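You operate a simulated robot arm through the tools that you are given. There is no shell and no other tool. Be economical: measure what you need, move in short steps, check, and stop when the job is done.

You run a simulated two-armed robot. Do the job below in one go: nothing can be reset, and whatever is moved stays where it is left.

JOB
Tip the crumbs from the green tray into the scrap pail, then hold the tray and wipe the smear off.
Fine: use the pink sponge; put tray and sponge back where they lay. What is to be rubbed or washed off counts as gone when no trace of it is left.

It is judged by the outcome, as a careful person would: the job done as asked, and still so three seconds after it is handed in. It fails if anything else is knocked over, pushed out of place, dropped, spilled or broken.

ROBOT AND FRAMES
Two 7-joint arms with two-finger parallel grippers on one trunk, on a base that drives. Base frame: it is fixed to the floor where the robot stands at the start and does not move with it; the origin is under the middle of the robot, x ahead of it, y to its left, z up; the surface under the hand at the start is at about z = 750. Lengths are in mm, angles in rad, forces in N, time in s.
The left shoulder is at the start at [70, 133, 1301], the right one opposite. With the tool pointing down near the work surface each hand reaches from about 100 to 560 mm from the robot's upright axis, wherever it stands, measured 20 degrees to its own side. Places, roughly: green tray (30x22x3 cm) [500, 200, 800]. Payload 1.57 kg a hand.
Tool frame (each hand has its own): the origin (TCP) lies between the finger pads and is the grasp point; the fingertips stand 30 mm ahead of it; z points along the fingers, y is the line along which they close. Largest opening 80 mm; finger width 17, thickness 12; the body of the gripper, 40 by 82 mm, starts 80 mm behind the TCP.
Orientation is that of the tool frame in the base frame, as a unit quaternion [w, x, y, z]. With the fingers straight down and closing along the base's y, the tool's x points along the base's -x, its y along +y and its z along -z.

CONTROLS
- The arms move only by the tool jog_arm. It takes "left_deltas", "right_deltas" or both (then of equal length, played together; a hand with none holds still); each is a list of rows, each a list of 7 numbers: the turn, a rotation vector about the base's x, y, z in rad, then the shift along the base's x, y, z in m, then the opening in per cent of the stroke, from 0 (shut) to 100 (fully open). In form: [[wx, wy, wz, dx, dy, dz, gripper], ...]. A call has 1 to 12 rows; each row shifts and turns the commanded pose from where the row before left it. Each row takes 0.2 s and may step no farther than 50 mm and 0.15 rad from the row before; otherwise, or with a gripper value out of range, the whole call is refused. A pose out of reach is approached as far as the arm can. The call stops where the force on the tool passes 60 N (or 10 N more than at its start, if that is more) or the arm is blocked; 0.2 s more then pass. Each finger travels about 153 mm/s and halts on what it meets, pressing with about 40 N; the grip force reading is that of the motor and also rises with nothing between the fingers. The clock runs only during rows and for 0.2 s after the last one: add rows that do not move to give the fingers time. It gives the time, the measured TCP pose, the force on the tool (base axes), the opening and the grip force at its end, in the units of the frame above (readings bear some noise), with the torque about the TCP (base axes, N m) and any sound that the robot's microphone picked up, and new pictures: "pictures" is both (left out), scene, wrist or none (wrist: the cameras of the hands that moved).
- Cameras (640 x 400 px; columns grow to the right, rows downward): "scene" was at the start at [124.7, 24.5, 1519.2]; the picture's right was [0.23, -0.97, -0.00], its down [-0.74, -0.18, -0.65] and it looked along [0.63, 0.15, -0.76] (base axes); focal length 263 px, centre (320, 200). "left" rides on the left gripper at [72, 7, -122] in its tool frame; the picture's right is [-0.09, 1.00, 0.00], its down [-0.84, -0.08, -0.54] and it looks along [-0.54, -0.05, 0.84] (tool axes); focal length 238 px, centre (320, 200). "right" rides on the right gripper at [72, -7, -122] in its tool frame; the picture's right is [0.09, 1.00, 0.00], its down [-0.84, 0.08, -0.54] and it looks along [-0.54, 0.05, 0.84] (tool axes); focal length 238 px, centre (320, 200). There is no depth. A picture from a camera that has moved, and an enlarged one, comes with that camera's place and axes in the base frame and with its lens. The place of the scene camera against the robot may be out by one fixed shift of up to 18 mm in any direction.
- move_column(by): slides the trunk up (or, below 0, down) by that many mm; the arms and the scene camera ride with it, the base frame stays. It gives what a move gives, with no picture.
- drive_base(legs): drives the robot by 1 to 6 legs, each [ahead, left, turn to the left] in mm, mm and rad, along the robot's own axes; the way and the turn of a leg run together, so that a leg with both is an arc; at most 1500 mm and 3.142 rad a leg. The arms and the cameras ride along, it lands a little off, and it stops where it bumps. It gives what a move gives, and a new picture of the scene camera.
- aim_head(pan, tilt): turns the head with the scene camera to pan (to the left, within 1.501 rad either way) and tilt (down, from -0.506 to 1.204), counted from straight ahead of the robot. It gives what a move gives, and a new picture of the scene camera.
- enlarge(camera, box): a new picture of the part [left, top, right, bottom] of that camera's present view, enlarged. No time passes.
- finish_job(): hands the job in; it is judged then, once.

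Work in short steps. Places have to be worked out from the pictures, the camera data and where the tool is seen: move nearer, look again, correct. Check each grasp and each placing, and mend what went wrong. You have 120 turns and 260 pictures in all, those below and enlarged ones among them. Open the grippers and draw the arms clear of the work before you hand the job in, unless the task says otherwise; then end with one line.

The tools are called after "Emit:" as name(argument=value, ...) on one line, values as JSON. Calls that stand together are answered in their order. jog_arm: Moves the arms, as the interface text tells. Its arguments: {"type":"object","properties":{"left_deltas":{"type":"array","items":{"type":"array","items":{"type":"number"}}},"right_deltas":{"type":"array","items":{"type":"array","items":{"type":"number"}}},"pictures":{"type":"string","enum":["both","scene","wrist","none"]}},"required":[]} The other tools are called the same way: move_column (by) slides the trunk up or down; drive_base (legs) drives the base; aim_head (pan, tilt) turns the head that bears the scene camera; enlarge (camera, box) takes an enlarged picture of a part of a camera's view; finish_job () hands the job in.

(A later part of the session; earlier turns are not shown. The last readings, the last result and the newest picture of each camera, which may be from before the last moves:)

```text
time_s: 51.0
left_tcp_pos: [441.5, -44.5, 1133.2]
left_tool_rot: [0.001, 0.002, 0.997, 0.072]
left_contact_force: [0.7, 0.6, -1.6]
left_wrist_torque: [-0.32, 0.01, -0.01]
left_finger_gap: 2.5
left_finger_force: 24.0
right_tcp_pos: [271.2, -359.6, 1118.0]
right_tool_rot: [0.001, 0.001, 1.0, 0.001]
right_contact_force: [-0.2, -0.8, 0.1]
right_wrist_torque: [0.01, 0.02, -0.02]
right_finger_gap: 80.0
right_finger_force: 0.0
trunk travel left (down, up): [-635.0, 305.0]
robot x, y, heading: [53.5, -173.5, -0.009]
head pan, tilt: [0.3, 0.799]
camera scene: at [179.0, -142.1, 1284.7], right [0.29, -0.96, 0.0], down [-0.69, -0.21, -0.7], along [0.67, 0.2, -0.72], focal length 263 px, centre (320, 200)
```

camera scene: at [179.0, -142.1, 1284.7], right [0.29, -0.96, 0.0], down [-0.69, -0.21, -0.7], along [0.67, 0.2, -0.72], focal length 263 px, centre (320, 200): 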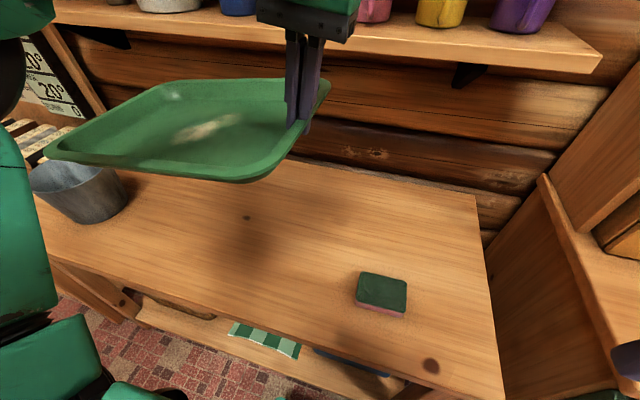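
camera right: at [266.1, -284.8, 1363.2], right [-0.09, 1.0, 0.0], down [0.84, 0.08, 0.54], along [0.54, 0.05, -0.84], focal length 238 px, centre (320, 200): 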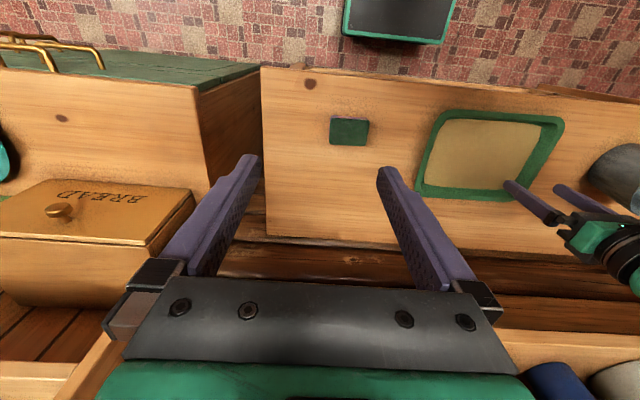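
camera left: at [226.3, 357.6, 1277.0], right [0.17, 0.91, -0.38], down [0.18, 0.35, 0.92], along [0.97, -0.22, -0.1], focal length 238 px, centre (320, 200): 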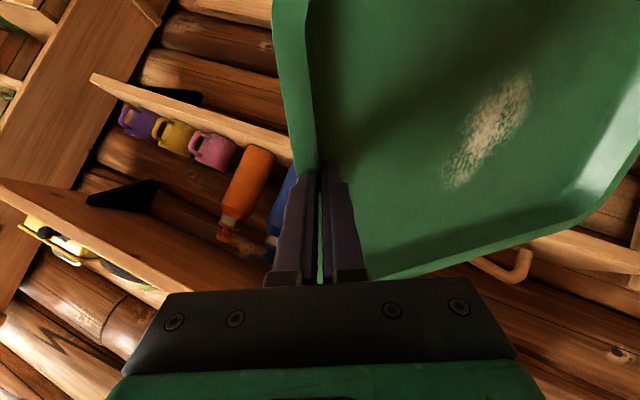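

Lower the tray back: move to (477, 14) and descend to z≈830 first.

Emit:
jog_arm(left_deltas=[[0, 0, 0, 0.004, 0.0075, -0.03, 0], [0, 0, 0, 0.004, 0.0075, -0.03, 0], [0, 0, 0, 0.004, 0.0075, -0.03, 0], [0, 0, 0, 0.004, 0.0075, -0.03, 0], [0, 0, 0, 0.004, 0.0075, -0.03, 0], [0, 0, 0, 0.004, 0.0075, -0.03, 0], [0, 0, 0, 0.004, 0.0075, -0.03, 0], [0, 0, 0, 0.004, 0.0065, -0.03, 0], [0, 0, 0, 0.004, 0, -0.03, 0], [0, 0, 0, 0, 0, -0.02, 0], [0, 0, 0, 0, 0, 0, 0], [0, 0, 0, 0, 0, 0, 0]], pictures="both")

```text
time_s: 53.6
left_tcp_pos: [479.4, 15.3, 840.8]
left_tool_rot: [0.0, 0.002, 0.997, 0.072]
left_contact_force: [-0.4, 0.7, -2.7]
left_wrist_torque: [-0.33, 0.04, 0.01]
left_finger_gap: 2.2
left_finger_force: 24.3
right_tcp_pos: [271.9, -359.3, 1118.2]
right_tool_rot: [0.0, 0.002, 1.0, 0.001]
right_contact_force: [-0.3, 0.3, -0.5]
right_wrist_torque: [-0.04, 0.0, -0.02]
right_finger_gap: 80.2
right_finger_force: 0.1
trunk travel left (down, up): [-635.0, 305.0]
robot x, y, heading: [52.5, -170.5, -0.004]
head pan, tilt: [0.3, 0.799]
camera scene: at [180.8, -141.9, 1284.5], right [0.29, -0.96, 0.0], down [-0.69, -0.21, -0.7], along [0.67, 0.2, -0.72], focal length 263 px, centre (320, 200)
camera left: at [408.2, 5.0, 964.0], right [0.1, 0.98, 0.14], down [0.84, -0.16, 0.53], along [0.54, 0.07, -0.84], focal length 238 px, centre (320, 200)
```

scene: 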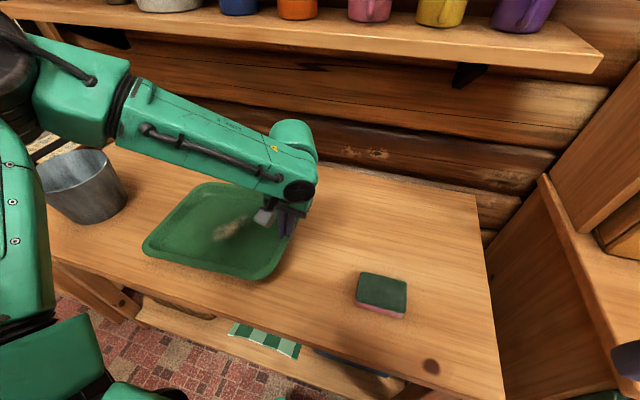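
left: 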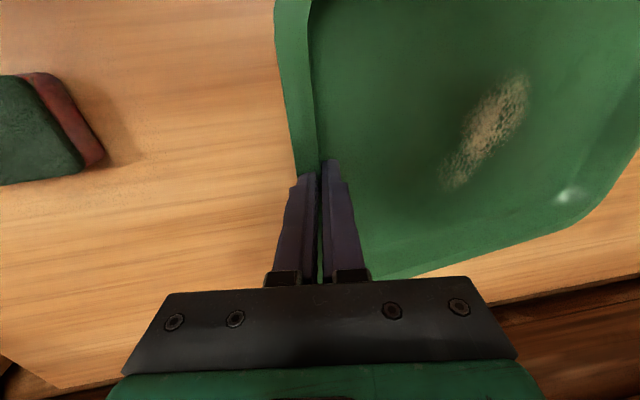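

Aligned within ~2 mm. Lower the last 51 mm gently.

Emit:
jog_arm(left_deltas=[[0, 0, 0, -0.002, -0.001, -0.012, 0], [0, 0, 0, 0, 0, -0.012, 0], [0, 0, 0, 0, 0, -0.01, 0], [0, 0, 0, 0, 0, -0.008, 0], [0, 0, 0, 0, 0, -0.005, 0], [0, 0, 0, 0, 0, -0.004, 0], [0, 0, 0, 0, 0, 0, 0]], pictures="both")

```text
time_s: 55.2
left_tcp_pos: [476.5, 14.6, 792.2]
left_tool_rot: [0.001, 0.003, 0.997, 0.074]
left_contact_force: [1.3, -1.0, 0.0]
left_wrist_torque: [0.52, -0.34, -0.3]
left_finger_gap: 4.3
left_finger_force: 25.0
right_tcp_pos: [271.7, -360.3, 1118.7]
right_tool_rot: [0.001, 0.001, 1.0, 0.001]
right_contact_force: [1.0, 0.1, -0.8]
right_wrist_torque: [-0.02, 0.04, -0.01]
right_finger_gap: 80.1
right_finger_force: 0.0
trunk travel left (down, up): [-635.0, 305.0]
robot x, y, heading: [52.8, -174.6, -0.005]
head pan, tilt: [0.3, 0.799]
camera scene: at [180.2, -142.5, 1284.5], right [0.29, -0.96, 0.0], down [-0.69, -0.21, -0.7], along [0.67, 0.2, -0.72], focal length 263 px, centre (320, 200)
camera left: at [405.4, 3.1, 914.4], right [0.1, 0.98, 0.14], down [0.84, -0.16, 0.53], along [0.54, 0.07, -0.84], focal length 238 px, centre (320, 200)
```

scene: 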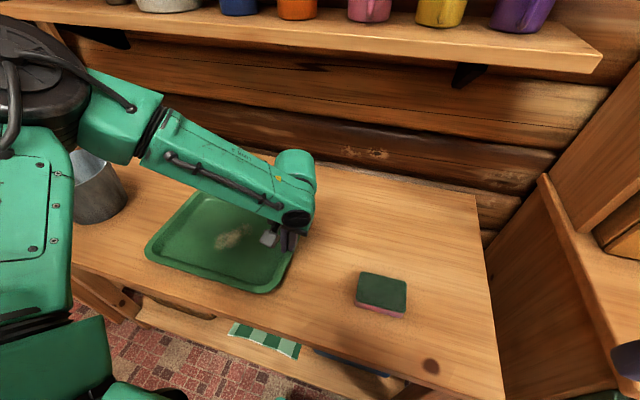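
left: 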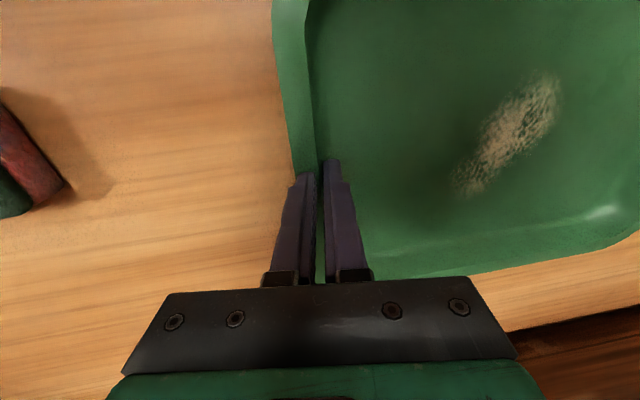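

Tray sits where it was (same gap and image position). Release and lift the left hand off.

Emit:
jog_arm(left_deltas=[[0, 0, 0, 0, 0, 0, 50], [0, 0, 0, 0, 0, 0, 100], [0, 0, 0, 0, 0, 0, 100], [0, 0, 0, 0, 0, 0.03, 100], [0, 0, 0, 0, 0, 0.04, 100], [-0.148, 0, 0, 0, 0.02, 0.04, 100], [0, 0, 0, 0, 0.02, 0.04, 100], [0, 0, 0, 0, 0.02, 0.04, 100], [0, 0, 0, 0, 0, 0, 100]], pictures="both")

```text
time_s: 57.2
left_tcp_pos: [484.5, 73.1, 979.9]
left_tool_rot: [0.001, 0.002, 1.0, -0.002]
left_contact_force: [-0.1, -0.9, 0.8]
left_wrist_torque: [-0.02, -0.05, 0.01]
left_finger_gap: 80.0
left_finger_force: 0.1
right_tcp_pos: [271.5, -358.3, 1117.6]
right_tool_rot: [0.0, 0.002, 1.0, 0.001]
right_contact_force: [-0.7, -1.0, -0.3]
right_wrist_torque: [-0.02, 0.0, -0.01]
right_finger_gap: 80.0
right_finger_force: 0.1
trunk travel left (down, up): [-635.0, 305.0]
robot x, y, heading: [53.2, -173.6, -0.001]
head pan, tilt: [0.3, 0.799]
camera scene: at [180.5, -141.6, 1284.5], right [0.29, -0.96, 0.0], down [-0.69, -0.21, -0.7], along [0.67, 0.2, -0.72], focal length 263 px, centre (320, 200)
camera left: at [411.8, 80.6, 1101.8], right [0.1, 1.0, 0.0], down [0.84, -0.08, 0.54], along [0.54, -0.06, -0.84], focal length 238 px, centre (320, 200)
```

scene: 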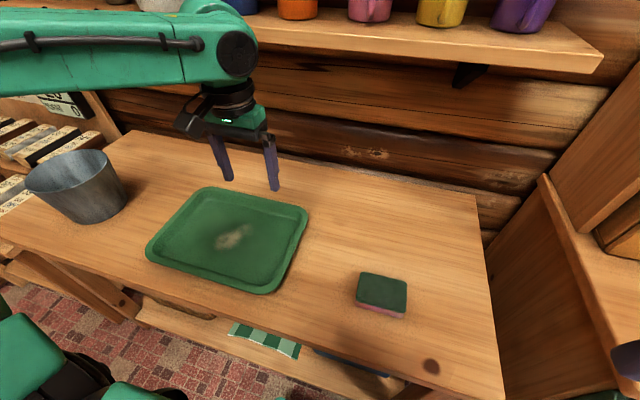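
left: 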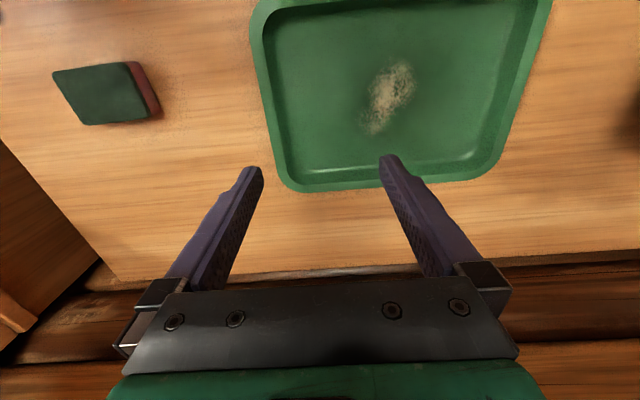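

Compare the tray's place with the earlier zoom (same box and camera pose).

Emit:
enlarge(camera="scene", box=[240, 200, 340, 300])

Emit:
enlarge(camera="scene", box=[130, 170, 330, 300])

```text
4.00 times, centred on (290, 250) of scene
camera zoom: at [180.5, -141.6, 1284.5], right [0.29, -0.96, 0.0], down [-0.69, -0.21, -0.7], along [0.67, 0.2, -0.72], focal length 1051 px, centre (440, 0)
```

zoom: 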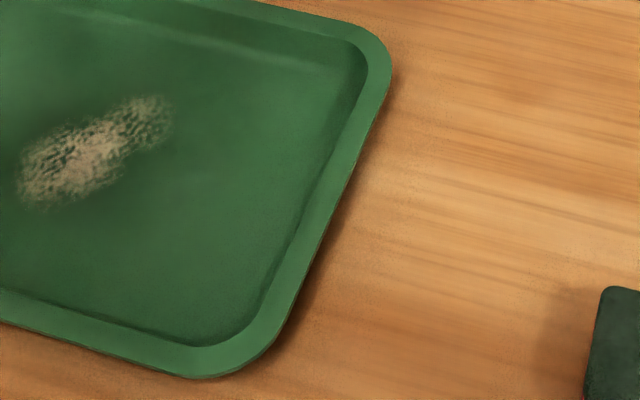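

```text
3.08 times, centred on (230, 235) of scene
camera zoom: at [180.5, -141.6, 1284.5], right [0.29, -0.96, 0.0], down [-0.69, -0.21, -0.7], along [0.67, 0.2, -0.72], focal length 808 px, centre (597, 92)
```

zoom: 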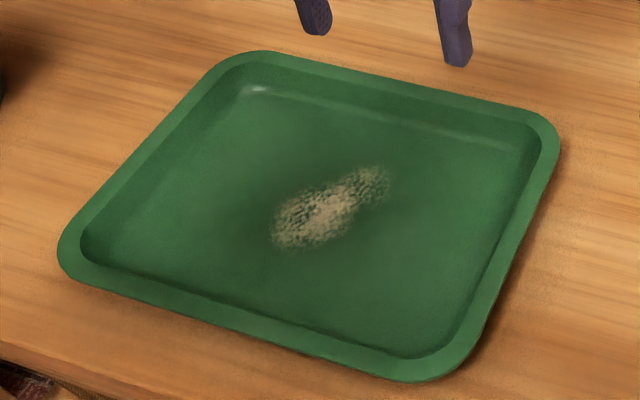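

Tray is back within a few mm (I'll verify precisely later). Now the sponge: drive left 120 mm so it lies in the right arm's zone.

Emit:
drive_base(legs=[[0, 120, 0]])

Emit:
jog_arm(right_deltas=[[0, 0, 0, 0.03, 0.01, -0.03, 100], [0, 0, 0, 0.03, 0.01, -0.03, 100], [0, 0, 0, 0.03, 0.01, -0.03, 100], [0, 0, 0, 0.03, 0.01, -0.03, 100], [0, 0, 0, 0.03, 0.005, -0.03, 100], [0, 0, 0, 0.015, 0.0, -0.03, 100], [0, 0, 0, 0, 0, 0, 100]], pictures="both")

```text
time_s: 58.5
left_tcp_pos: [484.3, 192.1, 979.9]
left_tool_rot: [0.001, 0.002, 1.0, -0.002]
left_contact_force: [0.3, 0.5, 0.5]
left_wrist_torque: [-0.03, -0.01, -0.04]
left_finger_gap: 80.1
left_finger_force: 0.0
right_tcp_pos: [271.2, -240.1, 1117.7]
right_tool_rot: [0.0, 0.001, 1.0, 0.002]
right_contact_force: [0.8, 0.2, 0.3]
right_wrist_torque: [0.03, 0.02, 0.0]
right_finger_gap: 79.8
right_finger_force: 0.1
trunk travel left (down, up): [-635.0, 305.0]
robot x, y, heading: [50.9, -48.5, -0.005]
head pan, tilt: [0.3, 0.799]
camera scene: at [180.7, -22.5, 1284.6], right [0.29, -0.96, 0.0], down [-0.69, -0.21, -0.7], along [0.67, 0.2, -0.72], focal length 263 px, centre (320, 200)
```

scene: 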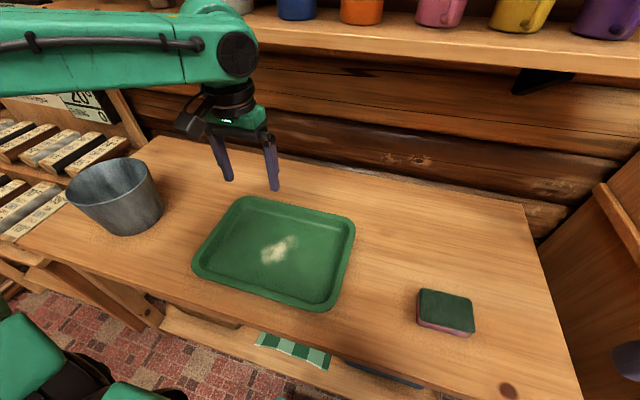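

```text
time_s: 60.0
left_tcp_pos: [483.4, 194.4, 979.6]
left_tool_rot: [0.0, 0.002, 1.0, -0.002]
left_contact_force: [0.5, 0.3, 0.0]
left_wrist_torque: [0.03, 0.0, 0.02]
left_finger_gap: 80.0
left_finger_force: 0.0
right_tcp_pos: [439.2, -194.1, 939.2]
right_tool_rot: [0.001, 0.002, 1.0, 0.001]
right_contact_force: [-0.3, -0.9, 0.0]
right_wrist_torque: [0.02, 0.0, -0.02]
right_finger_gap: 80.0
right_finger_force: 0.0
trunk travel left (down, up): [-635.0, 305.0]
robot x, y, heading: [55.7, -52.2, -0.007]
head pan, tilt: [0.3, 0.799]
camera scene: at [180.3, -21.2, 1284.6], right [0.29, -0.96, 0.0], down [-0.69, -0.21, -0.7], along [0.67, 0.2, -0.72], focal length 263 px, centre (320, 200)
camera right: at [366.6, -201.1, 1062.8], right [-0.09, 1.0, 0.0], down [0.84, 0.07, 0.54], along [0.54, 0.05, -0.84], focal length 238 px, centre (320, 200)
```

scene: 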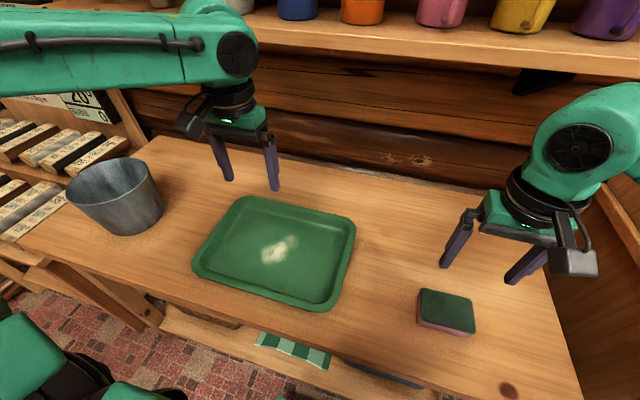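
right: 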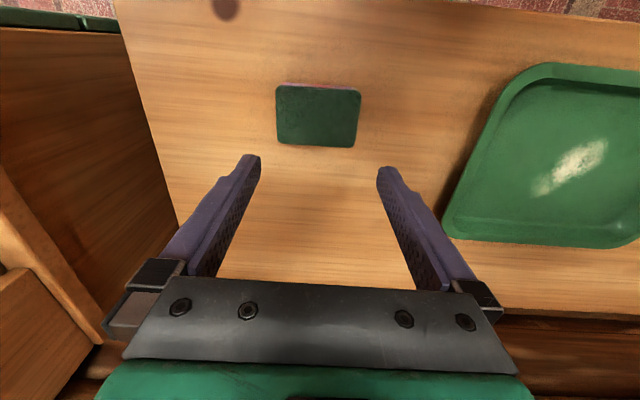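

Sponge: centre ≈ (433, −196), 92 mm along y, 60 mm along x. I'll turn the right hand +1.6 rad about z to grip across the 60 mm side, descending to z≈870.

Emit:
jog_arm(right_deltas=[[0, 0, 0.1462, -0.001, 0, -0.006, 100], [0, 0, 0.1462, -0.001, 0, -0.006, 100], [0, 0, 0.1462, -0.001, 0, -0.006, 100], [0, 0, 0.1462, -0.001, 0, -0.006, 100], [0, 0, 0.1462, -0.001, 0, -0.006, 100], [0, 0, 0.1462, -0.001, 0, -0.006, 100], [0, 0, 0.1462, 0, 0, -0.006, 100], [0, 0, 0.1462, 0, -0.001, -0.006, 100], [0, 0, 0.1462, 0, -0.001, -0.006, 100], [0, 0, 0.1462, 0, -0.001, -0.006, 100], [0, 0, 0.1462, 0, 0, -0.006, 100], [0, 0, 0, 0, 0, 0, 100]], pictures="both")

```text
time_s: 62.6
left_tcp_pos: [484.6, 192.2, 979.1]
left_tool_rot: [0.0, 0.003, 1.0, -0.001]
left_contact_force: [-0.7, 0.4, 0.2]
left_wrist_torque: [0.03, 0.04, 0.01]
left_finger_gap: 80.2
left_finger_force: 0.1
right_tcp_pos: [362.9, -180.5, 870.5]
right_tool_rot: [0.003, -0.497, 0.868, -0.013]
right_contact_force: [0.8, 0.7, 0.2]
right_wrist_torque: [0.04, 0.01, 0.02]
right_finger_gap: 80.1
right_finger_force: 0.1
right hand out of reach, approached as far as the arm can: row 6, 7, 8, 9, 10, 11
trunk travel left (down, up): [-635.0, 305.0]
robot x, y, heading: [52.2, -50.8, -0.008]
head pan, tilt: [0.3, 0.799]
camera scene: at [180.5, -22.2, 1284.6], right [0.29, -0.96, 0.0], down [-0.69, -0.21, -0.7], along [0.67, 0.2, -0.72], focal length 263 px, centre (320, 200)
camera right: at [328.6, -244.4, 994.7], right [-0.91, 0.42, -0.03], down [0.35, 0.77, 0.53], along [0.25, 0.47, -0.85], focal length 238 px, centre (320, 200)
```

scene: 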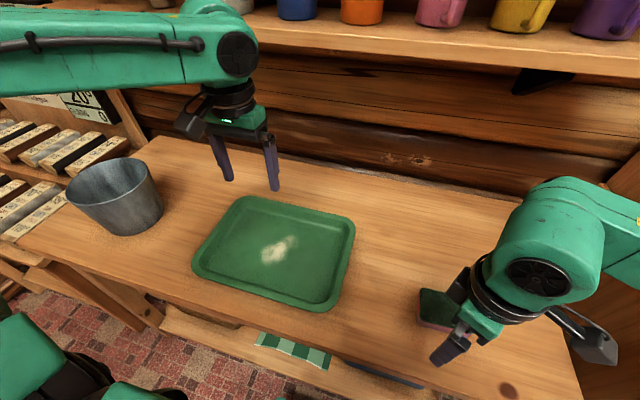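
right: 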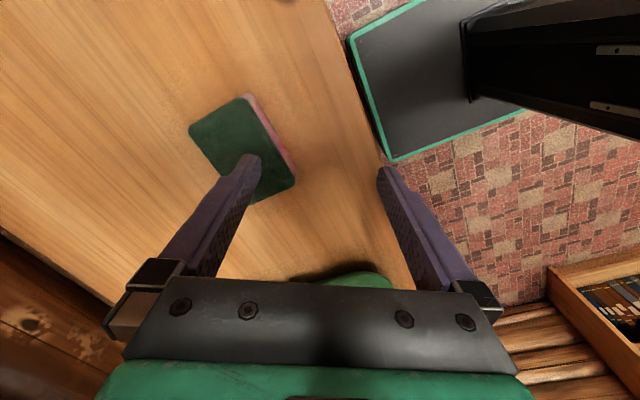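

+1 rad is the wrist's limit this way. Turn the other way instead (to −1.53 rad), rising a little.

Emit:
jog_arm(right_deltas=[[0, 0, -0.146, 0.005, -0.001, 0.01, 100], [0, 0, -0.146, 0.008, -0.002, 0.01, 100], [0, 0, -0.146, 0.01, -0.002, 0.01, 100], [0, 0, -0.146, 0.01, -0.002, 0.01, 100], [0, 0, -0.146, 0.01, -0.002, 0, 100], [0, 0, -0.146, 0.01, -0.002, 0, 100], [0, 0, -0.146, 0.01, -0.002, 0, 100], [0, 0, -0.146, 0.008, -0.002, 0, 100], [0, 0, -0.146, 0, 0, 0, 100], [0, 0, -0.146, 0, 0, 0, 100], [0, 0, -0.146, 0, 0, 0, 100], [0, 0, -0.146, 0, 0, 0, 100]], pictures="none")

Emit:
jog_arm(right_deltas=[[0, 0, -0.14, 0, 0, 0, 100], [0, 0, -0.14, 0, 0, 0, 100], [0, 0, -0.14, 0, 0, 0, 100], [0, 0, -0.14, 0, 0, 0, 100], [0, 0, -0.14, 0, 0, 0, 100], [0, 0, -0.13, 0, 0, 0, 100], [0, 0, 0, 0, 0, 0, 100]], pictures="both")

```text
time_s: 65.2
left_tcp_pos: [484.0, 193.3, 979.7]
left_tool_rot: [0.001, 0.002, 1.0, -0.001]
left_contact_force: [0.0, 0.4, 0.8]
left_wrist_torque: [0.0, -0.03, 0.01]
left_finger_gap: 80.3
left_finger_force: 0.1
right_tcp_pos: [432.6, -196.0, 911.9]
right_tool_rot: [-0.009, 0.35, 0.936, -0.011]
right_contact_force: [0.4, 0.0, -1.0]
right_wrist_torque: [-0.02, 0.03, 0.01]
right_finger_gap: 80.0
right_finger_force: 0.0
trunk travel left (down, up): [-635.0, 305.0]
robot x, y, heading: [56.6, -56.2, -0.004]
head pan, tilt: [0.3, 0.799]
```

```text
time_s: 66.8
left_tcp_pos: [483.6, 193.7, 979.2]
left_tool_rot: [0.001, 0.003, 1.0, -0.002]
left_contact_force: [0.1, -0.7, 0.8]
left_wrist_torque: [0.0, 0.02, -0.03]
left_finger_gap: 80.0
left_finger_force: 0.1
right_tcp_pos: [434.8, -194.5, 912.7]
right_tool_rot: [-0.012, 0.698, 0.716, -0.006]
right_contact_force: [-0.5, 0.3, -0.1]
right_wrist_torque: [-0.01, 0.0, 0.01]
right_finger_gap: 80.2
right_finger_force: 0.0
trunk travel left (down, up): [-635.0, 305.0]
robot x, y, heading: [53.5, -52.5, -0.004]
head pan, tilt: [0.3, 0.799]
camera scene: at [180.8, -21.4, 1284.5], right [0.29, -0.96, 0.0], down [-0.69, -0.21, -0.7], along [0.67, 0.2, -0.72], focal length 263 px, centre (320, 200)
camera right: at [428.9, -125.0, 1035.5], right [0.99, 0.12, -0.03], down [0.11, -0.84, 0.53], along [0.04, -0.53, -0.85], focal length 238 px, centre (320, 200)
```

scene: 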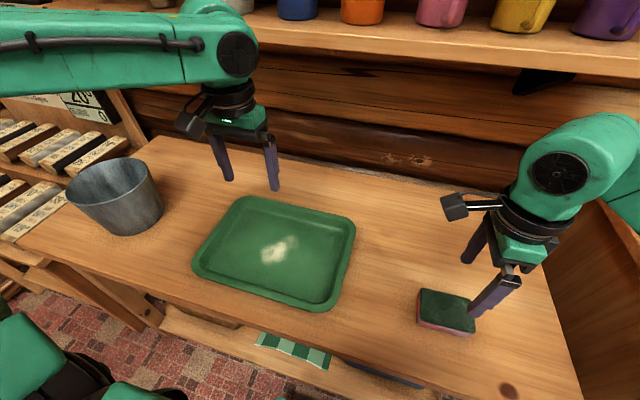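
right: 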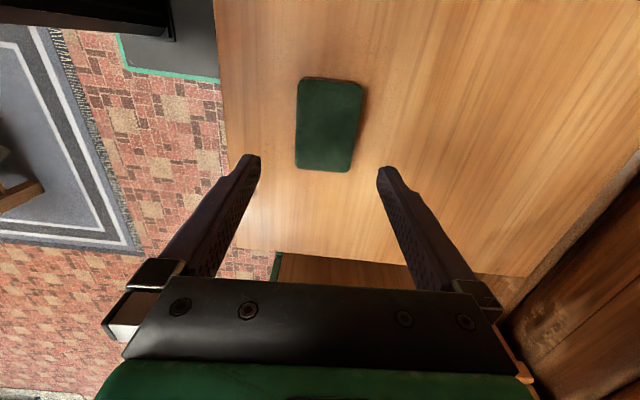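

Works. Sponge centre is (438, −193), width 61 mm. Straighten the small tilt and descend to z≈800.

Emit:
jog_arm(right_deltas=[[-0.008, -0.025, 0, 0.003, 0.001, -0.03, 100], [0, 0, 0, 0, 0, -0.03, 100], [0, 0, 0, 0, 0, -0.03, 100], [0, 0, 0, 0, 0, -0.02, 100], [0, 0, 0, 0, 0, 0, 100]], pictures="both")

```text
time_s: 68.0
left_tcp_pos: [484.5, 193.9, 978.5]
left_tool_rot: [0.001, 0.002, 1.0, -0.001]
left_contact_force: [0.0, -0.4, -0.2]
left_wrist_torque: [-0.02, 0.0, 0.04]
left_finger_gap: 80.0
left_finger_force: 0.1
right_tcp_pos: [438.8, -196.8, 800.3]
right_tool_rot: [0.0, 0.697, 0.717, -0.001]
right_contact_force: [-0.2, 0.2, 0.0]
right_wrist_torque: [-0.01, 0.01, 0.03]
right_finger_gap: 80.1
right_finger_force: 0.0
trunk travel left (down, up): [-635.0, 305.0]
robot x, y, heading: [52.9, -47.6, -0.001]
head pan, tilt: [0.3, 0.799]
camera scene: at [180.7, -21.4, 1284.5], right [0.29, -0.96, 0.0], down [-0.69, -0.21, -0.7], along [0.67, 0.2, -0.72], focal length 263 px, centre (320, 200)
camera right: at [428.8, -124.8, 923.5], right [0.99, 0.12, 0.0], down [0.1, -0.83, 0.54], along [0.06, -0.54, -0.84], focal length 238 px, centre (320, 200)
```

scene: 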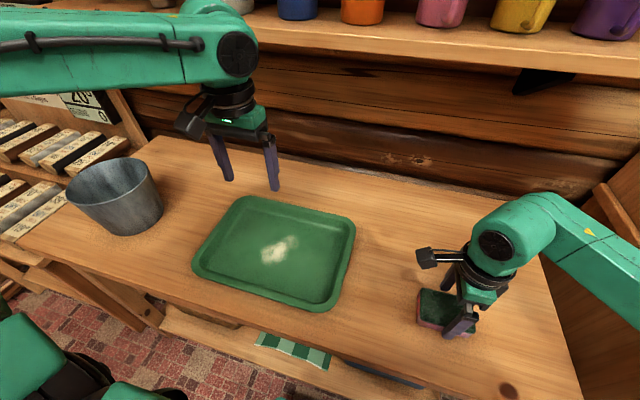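
right: 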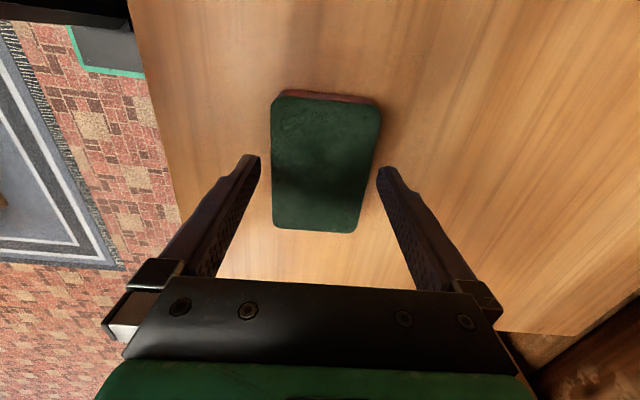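

Fingers straddle the sponge. Lower 6 mm and close.

Emit:
jog_arm(right_deltas=[[0, 0, 0, 0, 0.003, -0.006, 100], [0, 0, 0, 0, 0, 0, 85], [0, 0, 0, 0, 0, 0, 70], [0, 0, 0, 0, 0, 0, 55], [0, 0, 0, 0, 0, 0, 30], [0, 0, 0, 0, 0, 0, 20], [0, 0, 0, 0, 0, 0, 20]], pictures="both")

```text
time_s: 69.7
left_tcp_pos: [484.0, 193.1, 979.7]
left_tool_rot: [0.0, 0.003, 1.0, -0.001]
left_contact_force: [-0.5, -0.5, -0.1]
left_wrist_torque: [-0.01, -0.01, -0.05]
left_finger_gap: 80.0
left_finger_force: 0.0
right_tcp_pos: [437.7, -193.0, 795.1]
right_tool_rot: [0.0, 0.697, 0.717, 0.0]
right_contact_force: [0.3, -0.1, -0.1]
right_wrist_torque: [0.03, 0.01, 0.0]
right_finger_gap: 62.3
right_finger_force: 39.8
trunk travel left (down, up): [-635.0, 305.0]
robot x, y, heading: [52.3, -51.9, -0.006]
head pan, tilt: [0.3, 0.799]
camera scene: at [180.8, -21.4, 1284.5], right [0.29, -0.96, 0.0], down [-0.69, -0.21, -0.7], along [0.67, 0.2, -0.72], focal length 263 px, centre (320, 200)
camera right: at [428.2, -121.3, 918.0], right [0.99, 0.12, 0.0], down [0.1, -0.83, 0.54], along [0.06, -0.54, -0.84], focal length 238 px, centre (320, 200)
```

scene: 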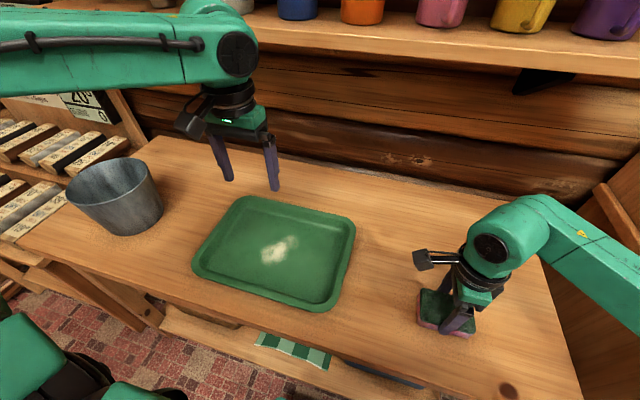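
right: 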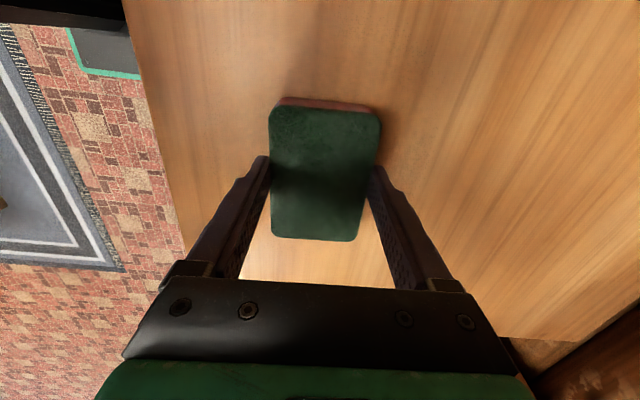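

Sponge is gripped (gap 62 mm). Lift it 120 mm while shifting the left hand inward for the next station.

Emit:
jog_arm(right_deltas=[[0, 0, 0, 0, 0, 0.02, 20], [0, 0, 0, 0, 0, 0.03, 20], [0, 0, 0, 0, 0, 0.03, 20], [0, 0, 0, 0, 0, 0.03, 20], [0, 0, 0, 0, 0, 0.03, 20], [0, 0, 0, 0, 0, 0, 20]], left_deltas=[[0, 0, 0, -0.007, -0.02, 0, 100], [0, 0, 0, -0.007, -0.02, 0, 100], [0, 0, 0, -0.007, -0.02, 0, 100], [0, 0, 0, -0.007, -0.02, 0, 100], [0, 0, 0, -0.006, -0.02, 0, 100], [0, 0, 0, 0, 0, 0, 100]], pictures="scene")

```text
time_s: 71.0
left_tcp_pos: [448.5, 93.6, 978.4]
left_tool_rot: [0.001, 0.003, 1.0, -0.002]
left_contact_force: [0.3, -0.4, -0.4]
left_wrist_torque: [0.02, -0.01, 0.01]
left_finger_gap: 80.2
left_finger_force: 0.0
right_tcp_pos: [438.4, -191.6, 936.3]
right_tool_rot: [-0.001, 0.697, 0.718, -0.001]
right_contact_force: [-1.0, -0.5, 0.4]
right_wrist_torque: [0.0, 0.0, 0.01]
right_finger_gap: 62.6
right_finger_force: 40.0
trunk travel left (down, up): [-635.0, 305.0]
robot x, y, heading: [52.6, -47.7, -0.009]
head pan, tilt: [0.3, 0.799]
camera scene: at [181.0, -21.1, 1284.5], right [0.29, -0.96, 0.0], down [-0.69, -0.21, -0.7], along [0.67, 0.2, -0.72], focal length 263 px, centre (320, 200)
```

scene: 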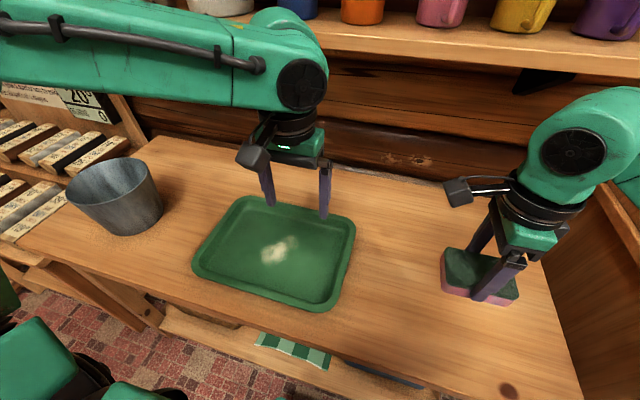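

Sponge held. Drive left 240 mm; then the left hand is near the tray's left wall and the right hand near the tray.

Emit:
drive_base(legs=[[0, 240, 0]])

Emit:
jog_arm(left_deltas=[[0, 0, 0, 0, -0.005, -0.03, 100], [0, 0, 0, 0, -0.005, -0.03, 100], [0, 0, 0, 0, -0.005, -0.03, 100], [0, 0, 0, 0, 0, 0, 100]], pictures="both")

```text
time_s: 72.8
left_tcp_pos: [451.8, 330.3, 978.7]
left_tool_rot: [0.001, 0.004, 1.0, -0.001]
left_contact_force: [-0.6, -0.1, -0.7]
left_wrist_torque: [-0.01, 0.02, 0.01]
left_finger_gap: 79.9
left_finger_force: 0.0
right_tcp_pos: [439.6, 43.2, 935.6]
right_tool_rot: [-0.001, 0.698, 0.716, -0.001]
right_contact_force: [0.0, 0.3, -1.0]
right_wrist_torque: [0.0, 0.04, 0.0]
right_finger_gap: 62.3
right_finger_force: 40.0
trunk travel left (down, up): [-635.0, 305.0]
robot x, y, heading: [54.7, 187.4, -0.006]
head pan, tilt: [0.3, 0.799]
camera scene: at [182.0, 215.4, 1284.5], right [0.29, -0.96, 0.0], down [-0.69, -0.21, -0.7], along [0.67, 0.2, -0.72], focal length 263 px, centre (320, 200)
```

scene: 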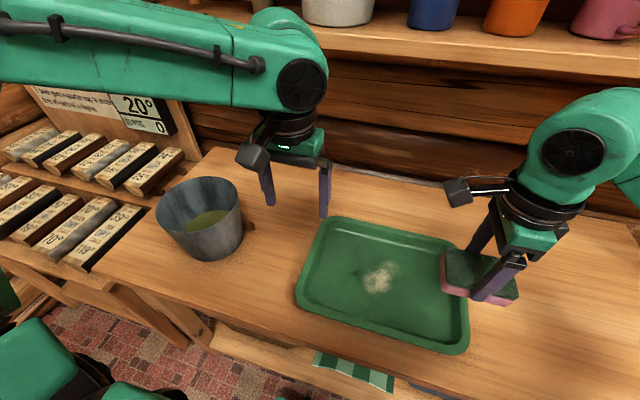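

```text
time_s: 73.8
left_tcp_pos: [451.9, 313.7, 888.5]
left_tool_rot: [0.001, 0.003, 1.0, -0.002]
left_contact_force: [-0.6, -0.7, -0.5]
left_wrist_torque: [-0.01, 0.02, 0.05]
left_finger_gap: 80.1
left_finger_force: 0.0
right_tcp_pos: [438.3, 44.4, 935.2]
right_tool_rot: [0.0, 0.698, 0.716, 0.0]
right_contact_force: [-0.4, 0.5, 0.9]
right_wrist_torque: [-0.03, 0.01, -0.02]
right_finger_gap: 62.3
right_finger_force: 40.2
trunk travel left (down, up): [-635.0, 305.0]
robot x, y, heading: [55.3, 188.7, -0.004]
head pan, tilt: [0.3, 0.799]
camera scene: at [181.6, 215.7, 1284.6], right [0.29, -0.96, 0.0], down [-0.69, -0.21, -0.7], along [0.67, 0.2, -0.72], focal length 263 px, centre (320, 200)
camera left: at [380.2, 322.4, 1011.6], right [0.1, 1.0, 0.0], down [0.83, -0.08, 0.54], along [0.54, -0.06, -0.84], focal length 238 px, centre (320, 200)
```

scene: 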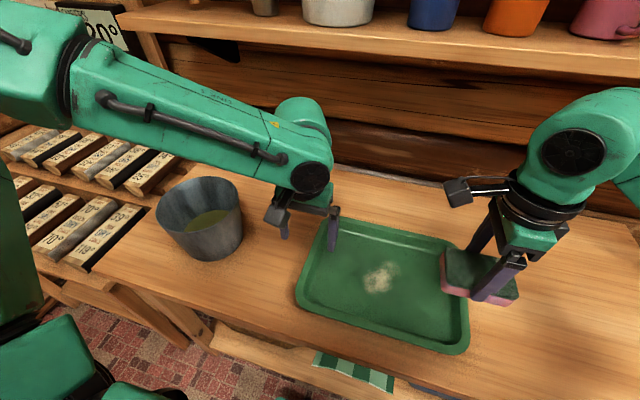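
left: 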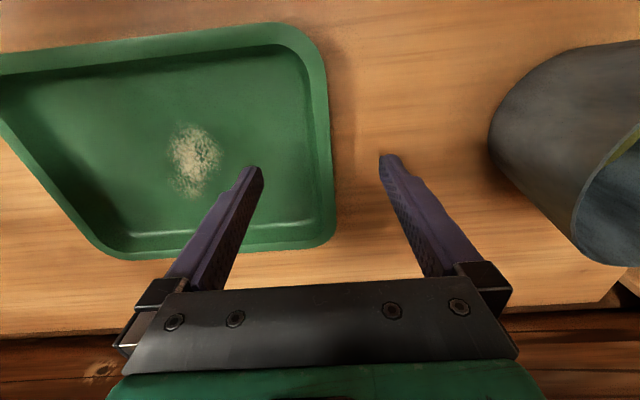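

Left wall's outer lip is at y≈323, so the wall itself is about y 317. Tilt the left tool −0.148 rad, centre on y=317, and descend to z≈790.

Emit:
jog_arm(left_deltas=[[-0.074, 0, 0, 0, 0.002, -0.02, 100], [-0.074, 0, 0, 0, 0.001, -0.02, 100], [0, 0, 0, 0, 0, -0.02, 100], [0, 0, 0, 0, 0, -0.02, 100], [0, 0, 0, 0, 0, -0.018, 100], [0, 0, 0, 0, 0, 0, 100]], pictures="both")

```text
time_s: 75.2
left_tcp_pos: [452.0, 320.2, 791.6]
left_tool_rot: [0.002, 0.002, 0.997, -0.075]
left_contact_force: [0.2, 0.6, -0.4]
left_wrist_torque: [-0.01, 0.02, 0.03]
left_finger_gap: 80.0
left_finger_force: 0.2
right_tcp_pos: [439.0, 45.0, 935.5]
right_tool_rot: [-0.002, 0.698, 0.716, 0.0]
right_contact_force: [-0.2, 0.4, 0.9]
right_wrist_torque: [-0.02, -0.02, -0.01]
right_finger_gap: 62.4
right_finger_force: 39.9
trunk travel left (down, up): [-635.0, 305.0]
robot x, y, heading: [56.1, 185.0, -0.005]
head pan, tilt: [0.3, 0.799]
camera scene: at [181.7, 215.7, 1284.6], right [0.29, -0.96, 0.0], down [-0.69, -0.21, -0.7], along [0.67, 0.2, -0.72], focal length 263 px, centre (320, 200)
camera left: at [380.5, 344.7, 910.5], right [0.1, 0.98, -0.15], down [0.84, 0.0, 0.55], along [0.54, -0.18, -0.82], focal length 238 px, centre (320, 200)
```

scene: 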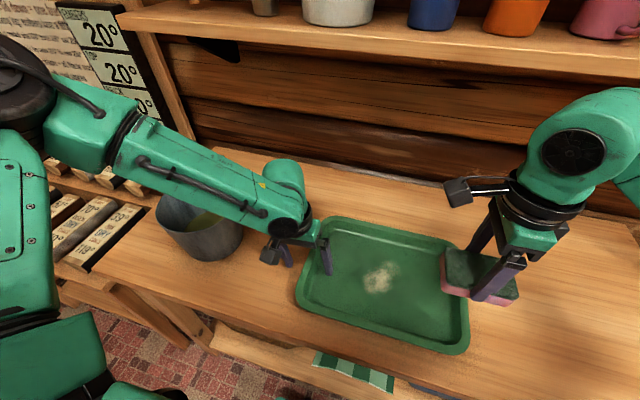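
left: 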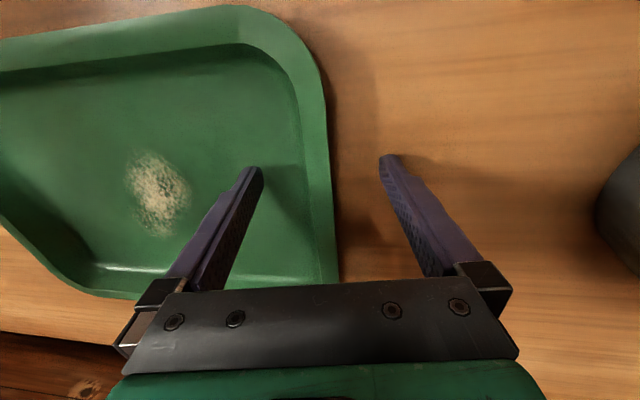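

Lip spans y ≈ 308–326; shift 3 mm right to centre and close gently.

Emit:
jog_arm(left_deltas=[[0, 0, 0, 0, -0.003, -0.003, 100], [0, 0, 0, 0, 0, 0, 100], [0, 0, 0, 0, 0, 0, 70], [0, 0, 0, 0, 0, 0, 40], [0, 0, 0, 0, 0, 0, 20], [0, 0, 0, 0, 0, 0, 0], [0, 0, 0, 0, 0, 0, 0]], pictures="both")

```text
time_s: 76.8
left_tcp_pos: [452.9, 316.3, 789.0]
left_tool_rot: [0.002, 0.004, 0.997, -0.076]
left_contact_force: [0.2, -0.8, 2.4]
left_wrist_torque: [-0.58, -0.09, -0.15]
left_finger_gap: 4.6
left_finger_force: 25.7
right_tcp_pos: [439.5, 44.1, 935.5]
right_tool_rot: [0.0, 0.697, 0.717, 0.0]
right_contact_force: [0.2, 0.5, -0.1]
right_wrist_torque: [0.0, 0.01, -0.03]
right_finger_gap: 62.2
right_finger_force: 40.1
trunk travel left (down, up): [-635.0, 305.0]
robot x, y, heading: [56.4, 188.9, -0.008]
head pan, tilt: [0.3, 0.799]
camera scene: at [181.7, 215.6, 1284.6], right [0.29, -0.96, 0.0], down [-0.69, -0.21, -0.7], along [0.67, 0.2, -0.72], focal length 263 px, centre (320, 200)
camera left: at [380.1, 340.9, 907.7], right [0.1, 0.98, -0.15], down [0.83, 0.0, 0.55], along [0.54, -0.18, -0.82], focal length 238 px, centre (320, 200)
```

scene: 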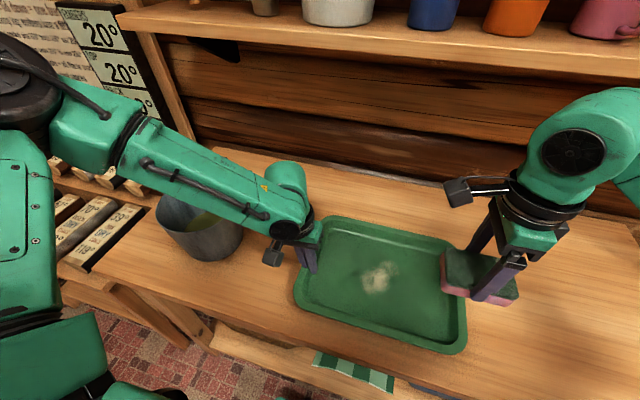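
left: 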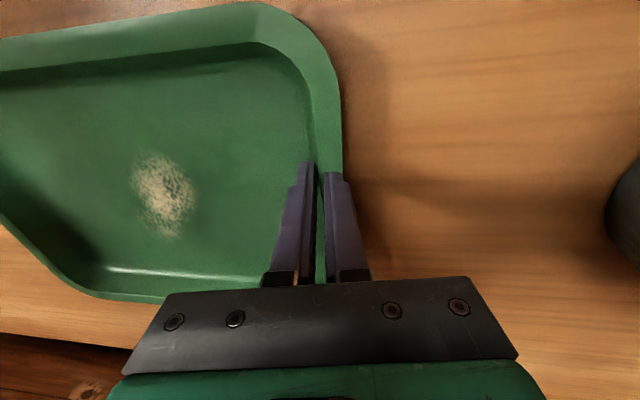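

Tray is held at its left wall, smear spans x≈435–530, y≈135–190. Bring the sponge above it.

Emit:
jog_arm(right_deltas=[[0, 0, 0, 0.007, 0.02, -0.01, 20], [0, 0, 0, 0.007, 0.02, -0.012, 20], [0, 0, 0, 0.007, 0.02, -0.014, 20], [0, 0, 0, 0.007, 0.02, -0.014, 20], [0, 0, 0, 0.006, 0.02, -0.015, 20], [0, 0, 0, 0.005, 0.018, -0.015, 20], [0, 0, 0, 0, 0, 0, 20]], left_deltas=[[0, 0, 0, 0, 0, 0, 0], [0, 0, 0, 0, 0, 0, 0], [0, 0, 0, 0, 0, 0, 0], [0, 0, 0, 0, 0, 0, 0], [0, 0, 0, 0, 0, 0, 0], [0, 0, 0, 0, 0, 0, 0], [0, 0, 0, 0, 0, 0, 0]], pictures="both")

```text
time_s: 78.4
left_tcp_pos: [452.0, 315.9, 787.8]
left_tool_rot: [0.001, 0.003, 0.997, -0.074]
left_contact_force: [1.2, -0.5, 4.8]
left_wrist_torque: [-0.63, 0.09, 0.14]
left_finger_gap: 4.7
left_finger_force: 25.5
right_tcp_pos: [477.4, 162.3, 855.6]
right_tool_rot: [0.0, 0.697, 0.717, 0.0]
right_contact_force: [-0.7, 0.9, 0.0]
right_wrist_torque: [-0.01, 0.02, -0.02]
right_finger_gap: 62.4
right_finger_force: 39.6
trunk travel left (down, up): [-635.0, 305.0]
robot x, y, heading: [52.3, 184.7, -0.002]
head pan, tilt: [0.3, 0.799]
camera scene: at [181.5, 215.4, 1284.6], right [0.29, -0.96, 0.0], down [-0.69, -0.21, -0.7], along [0.67, 0.2, -0.72], focal length 263 px, centre (320, 200)
camera right: at [468.0, 233.9, 978.2], right [0.99, 0.12, 0.0], down [0.1, -0.83, 0.54], along [0.06, -0.54, -0.84], focal length 238 px, centre (320, 200)
camera left: at [379.9, 340.9, 907.7], right [0.1, 0.98, -0.15], down [0.83, 0.0, 0.55], along [0.54, -0.18, -0.82], focal length 238 px, centre (320, 200)
```

scene: 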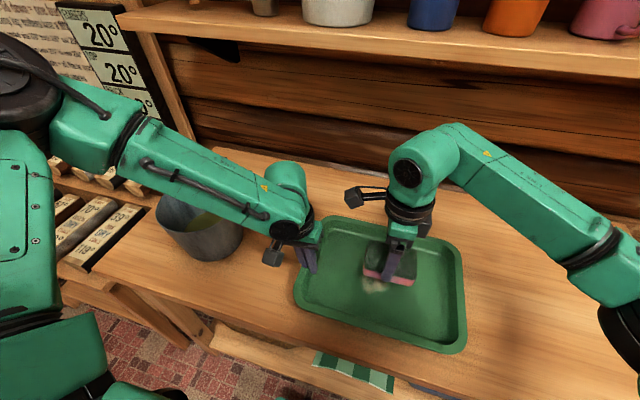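
right: 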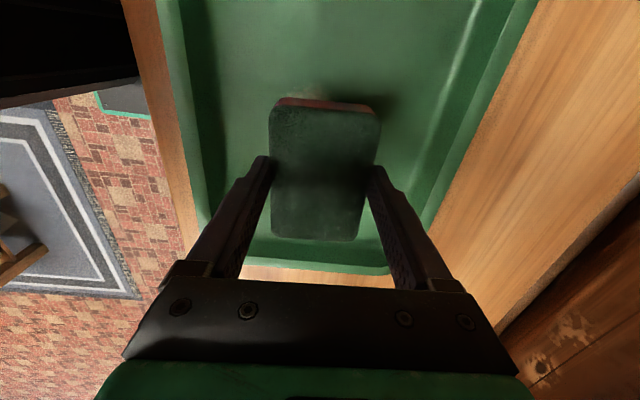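
left: 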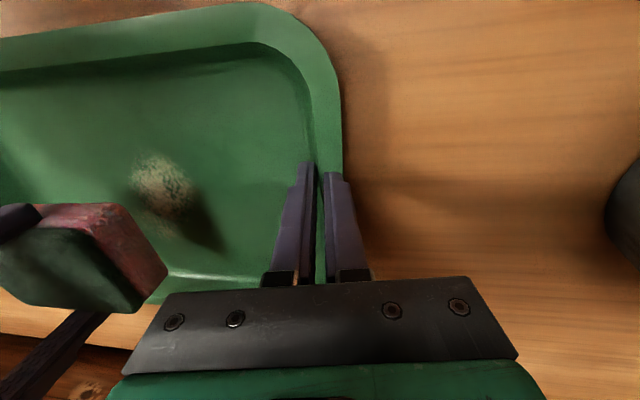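

In reach. Lower the sponge onto the tray floor, slowly at the end.

Emit:
jog_arm(right_deltas=[[0, 0, 0, 0, 0, -0.025, 20], [0, 0, 0, 0, 0, -0.02, 20], [0, 0, 0, 0, 0, -0.006, 20], [0, 0, 0, 0, 0, -0.003, 20], [0, 0, 0, 0, 0, -0.002, 20], [0, 0, 0, 0, 0, 0, 20]], left_deltas=[[0, 0, 0, 0, 0, 0, 0], [0, 0, 0, 0, 0, 0, 0], [0, 0, 0, 0, 0, 0, 0], [0, 0, 0, 0, 0, 0, 0], [0, 0, 0, 0, 0, 0, 0], [0, 0, 0, 0, 0, 0, 0]], pictures="wrist")

```text
time_s: 79.8
left_tcp_pos: [451.3, 315.1, 787.3]
left_tool_rot: [0.002, 0.003, 0.997, -0.075]
left_contact_force: [1.3, -1.6, 5.2]
left_wrist_torque: [-0.62, -0.07, -0.13]
left_finger_gap: 4.6
left_finger_force: 25.5
right_tcp_pos: [477.4, 163.2, 799.4]
right_tool_rot: [-0.001, 0.698, 0.716, -0.001]
right_contact_force: [-0.5, 0.2, 0.5]
right_wrist_torque: [-0.01, 0.02, 0.0]
right_finger_gap: 62.1
right_finger_force: 39.9
trunk travel left (down, up): [-635.0, 305.0]
robot x, y, heading: [55.0, 188.0, -0.007]
head pan, tilt: [0.3, 0.799]
camera right: at [468.5, 233.9, 922.4], right [0.99, 0.12, 0.0], down [0.1, -0.83, 0.54], along [0.06, -0.54, -0.84], focal length 238 px, centre (320, 200)
camera left: at [379.8, 341.0, 907.7], right [0.1, 0.98, -0.15], down [0.83, 0.0, 0.55], along [0.54, -0.18, -0.82], focal length 238 px, centre (320, 200)
```

right: 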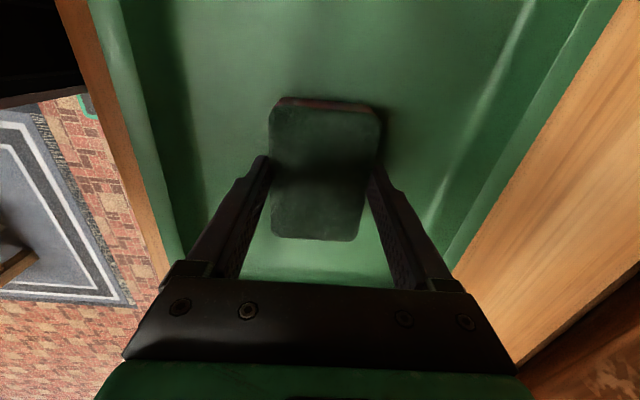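
left: 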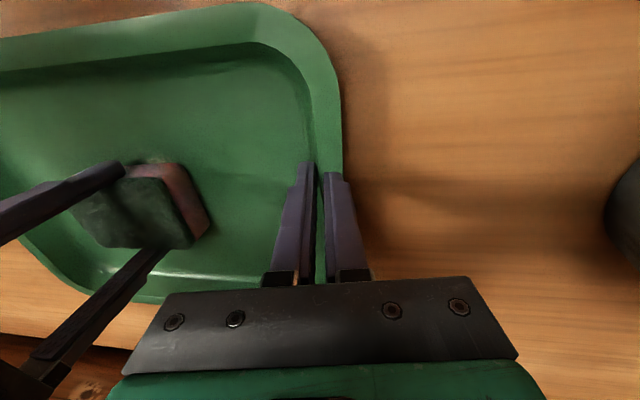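

Almost at the floor (z 799, no force yet). Go down in 1.5 mm steps until a light contact shows.

Emit:
jog_arm(right_deltas=[[0, 0, 0, 0, 0, -0.0015, 20], [0, 0, 0, 0, 0, -0.0015, 20], [0, 0, 0, 0, 0, -0.0015, 20], [0, 0, 0, 0, 0, 0, 20]], pictures="none")

```text
time_s: 80.8
left_tcp_pos: [450.0, 315.7, 786.9]
left_tool_rot: [0.001, 0.003, 0.997, -0.075]
left_contact_force: [6.5, -3.6, -14.1]
left_wrist_torque: [-0.59, -0.11, 0.26]
left_finger_gap: 4.8
left_finger_force: 25.3
right_tcp_pos: [475.7, 163.3, 799.7]
right_tool_rot: [0.0, 0.698, 0.716, 0.003]
right_contact_force: [0.2, -1.2, 43.5]
right_wrist_torque: [-0.09, 0.23, 0.1]
right_finger_gap: 62.3
right_finger_force: 39.8
trunk travel left (down, up): [-635.0, 305.0]
robot x, y, heading: [54.5, 183.6, -0.006]
head pan, tilt: [0.3, 0.799]
```

Contact at z≈799 and 43 N now—too hard. Ease up 3 mm and wipe along x over the smear, holding the tray with the left.

Emit:
jog_arm(right_deltas=[[0, 0, 0, 0, 0, 0.003, 20], [0, 0, 0, -0.015, 0, 0, 20], [0, 0, 0, -0.015, 0, 0, 20], [0, 0, 0, -0.015, 0, 0, 20], [0, 0, 0, 0.018, 0, 0, 20], [0, 0, 0, 0.018, 0, 0, 20], [0, 0, 0, 0.018, 0, 0, 20], [0, 0, 0, 0.018, 0, 0, 20], [0, 0, 0, 0.018, 0, 0, 20], [0, 0, 0, -0.02, 0, 0, 20], [0, 0, 0, -0.025, 0, 0, 20], [0, 0, 0, 0, 0, 0, 20]], pictures="wrist")

```text
time_s: 83.4
left_tcp_pos: [451.7, 316.3, 789.5]
left_tool_rot: [0.003, 0.004, 0.997, -0.075]
left_contact_force: [-0.1, 1.0, 20.0]
left_wrist_torque: [-0.69, 0.2, 0.44]
left_finger_gap: 7.5
left_finger_force: 27.1
right_tcp_pos: [475.1, 162.7, 797.8]
right_tool_rot: [0.0, 0.698, 0.716, 0.0]
right_contact_force: [3.0, 0.5, 3.9]
right_wrist_torque: [-0.06, -0.15, 0.03]
right_finger_gap: 62.3
right_finger_force: 40.3
trunk travel left (down, up): [-635.0, 305.0]
robot x, y, heading: [54.8, 184.3, -0.004]
head pan, tilt: [0.3, 0.799]
camera right: at [467.8, 234.0, 920.9], right [0.99, 0.12, 0.0], down [0.1, -0.83, 0.54], along [0.06, -0.54, -0.84], focal length 238 px, centre (320, 200)
```

right: 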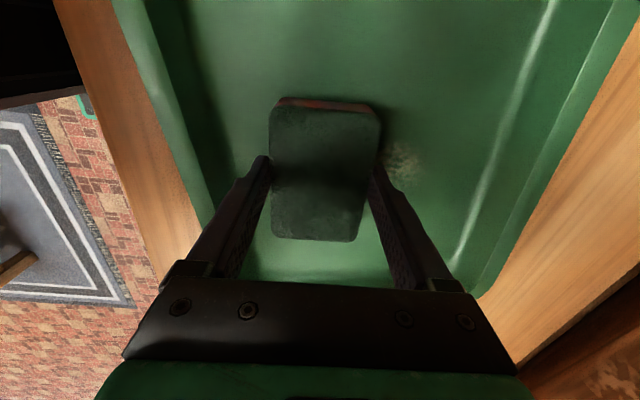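

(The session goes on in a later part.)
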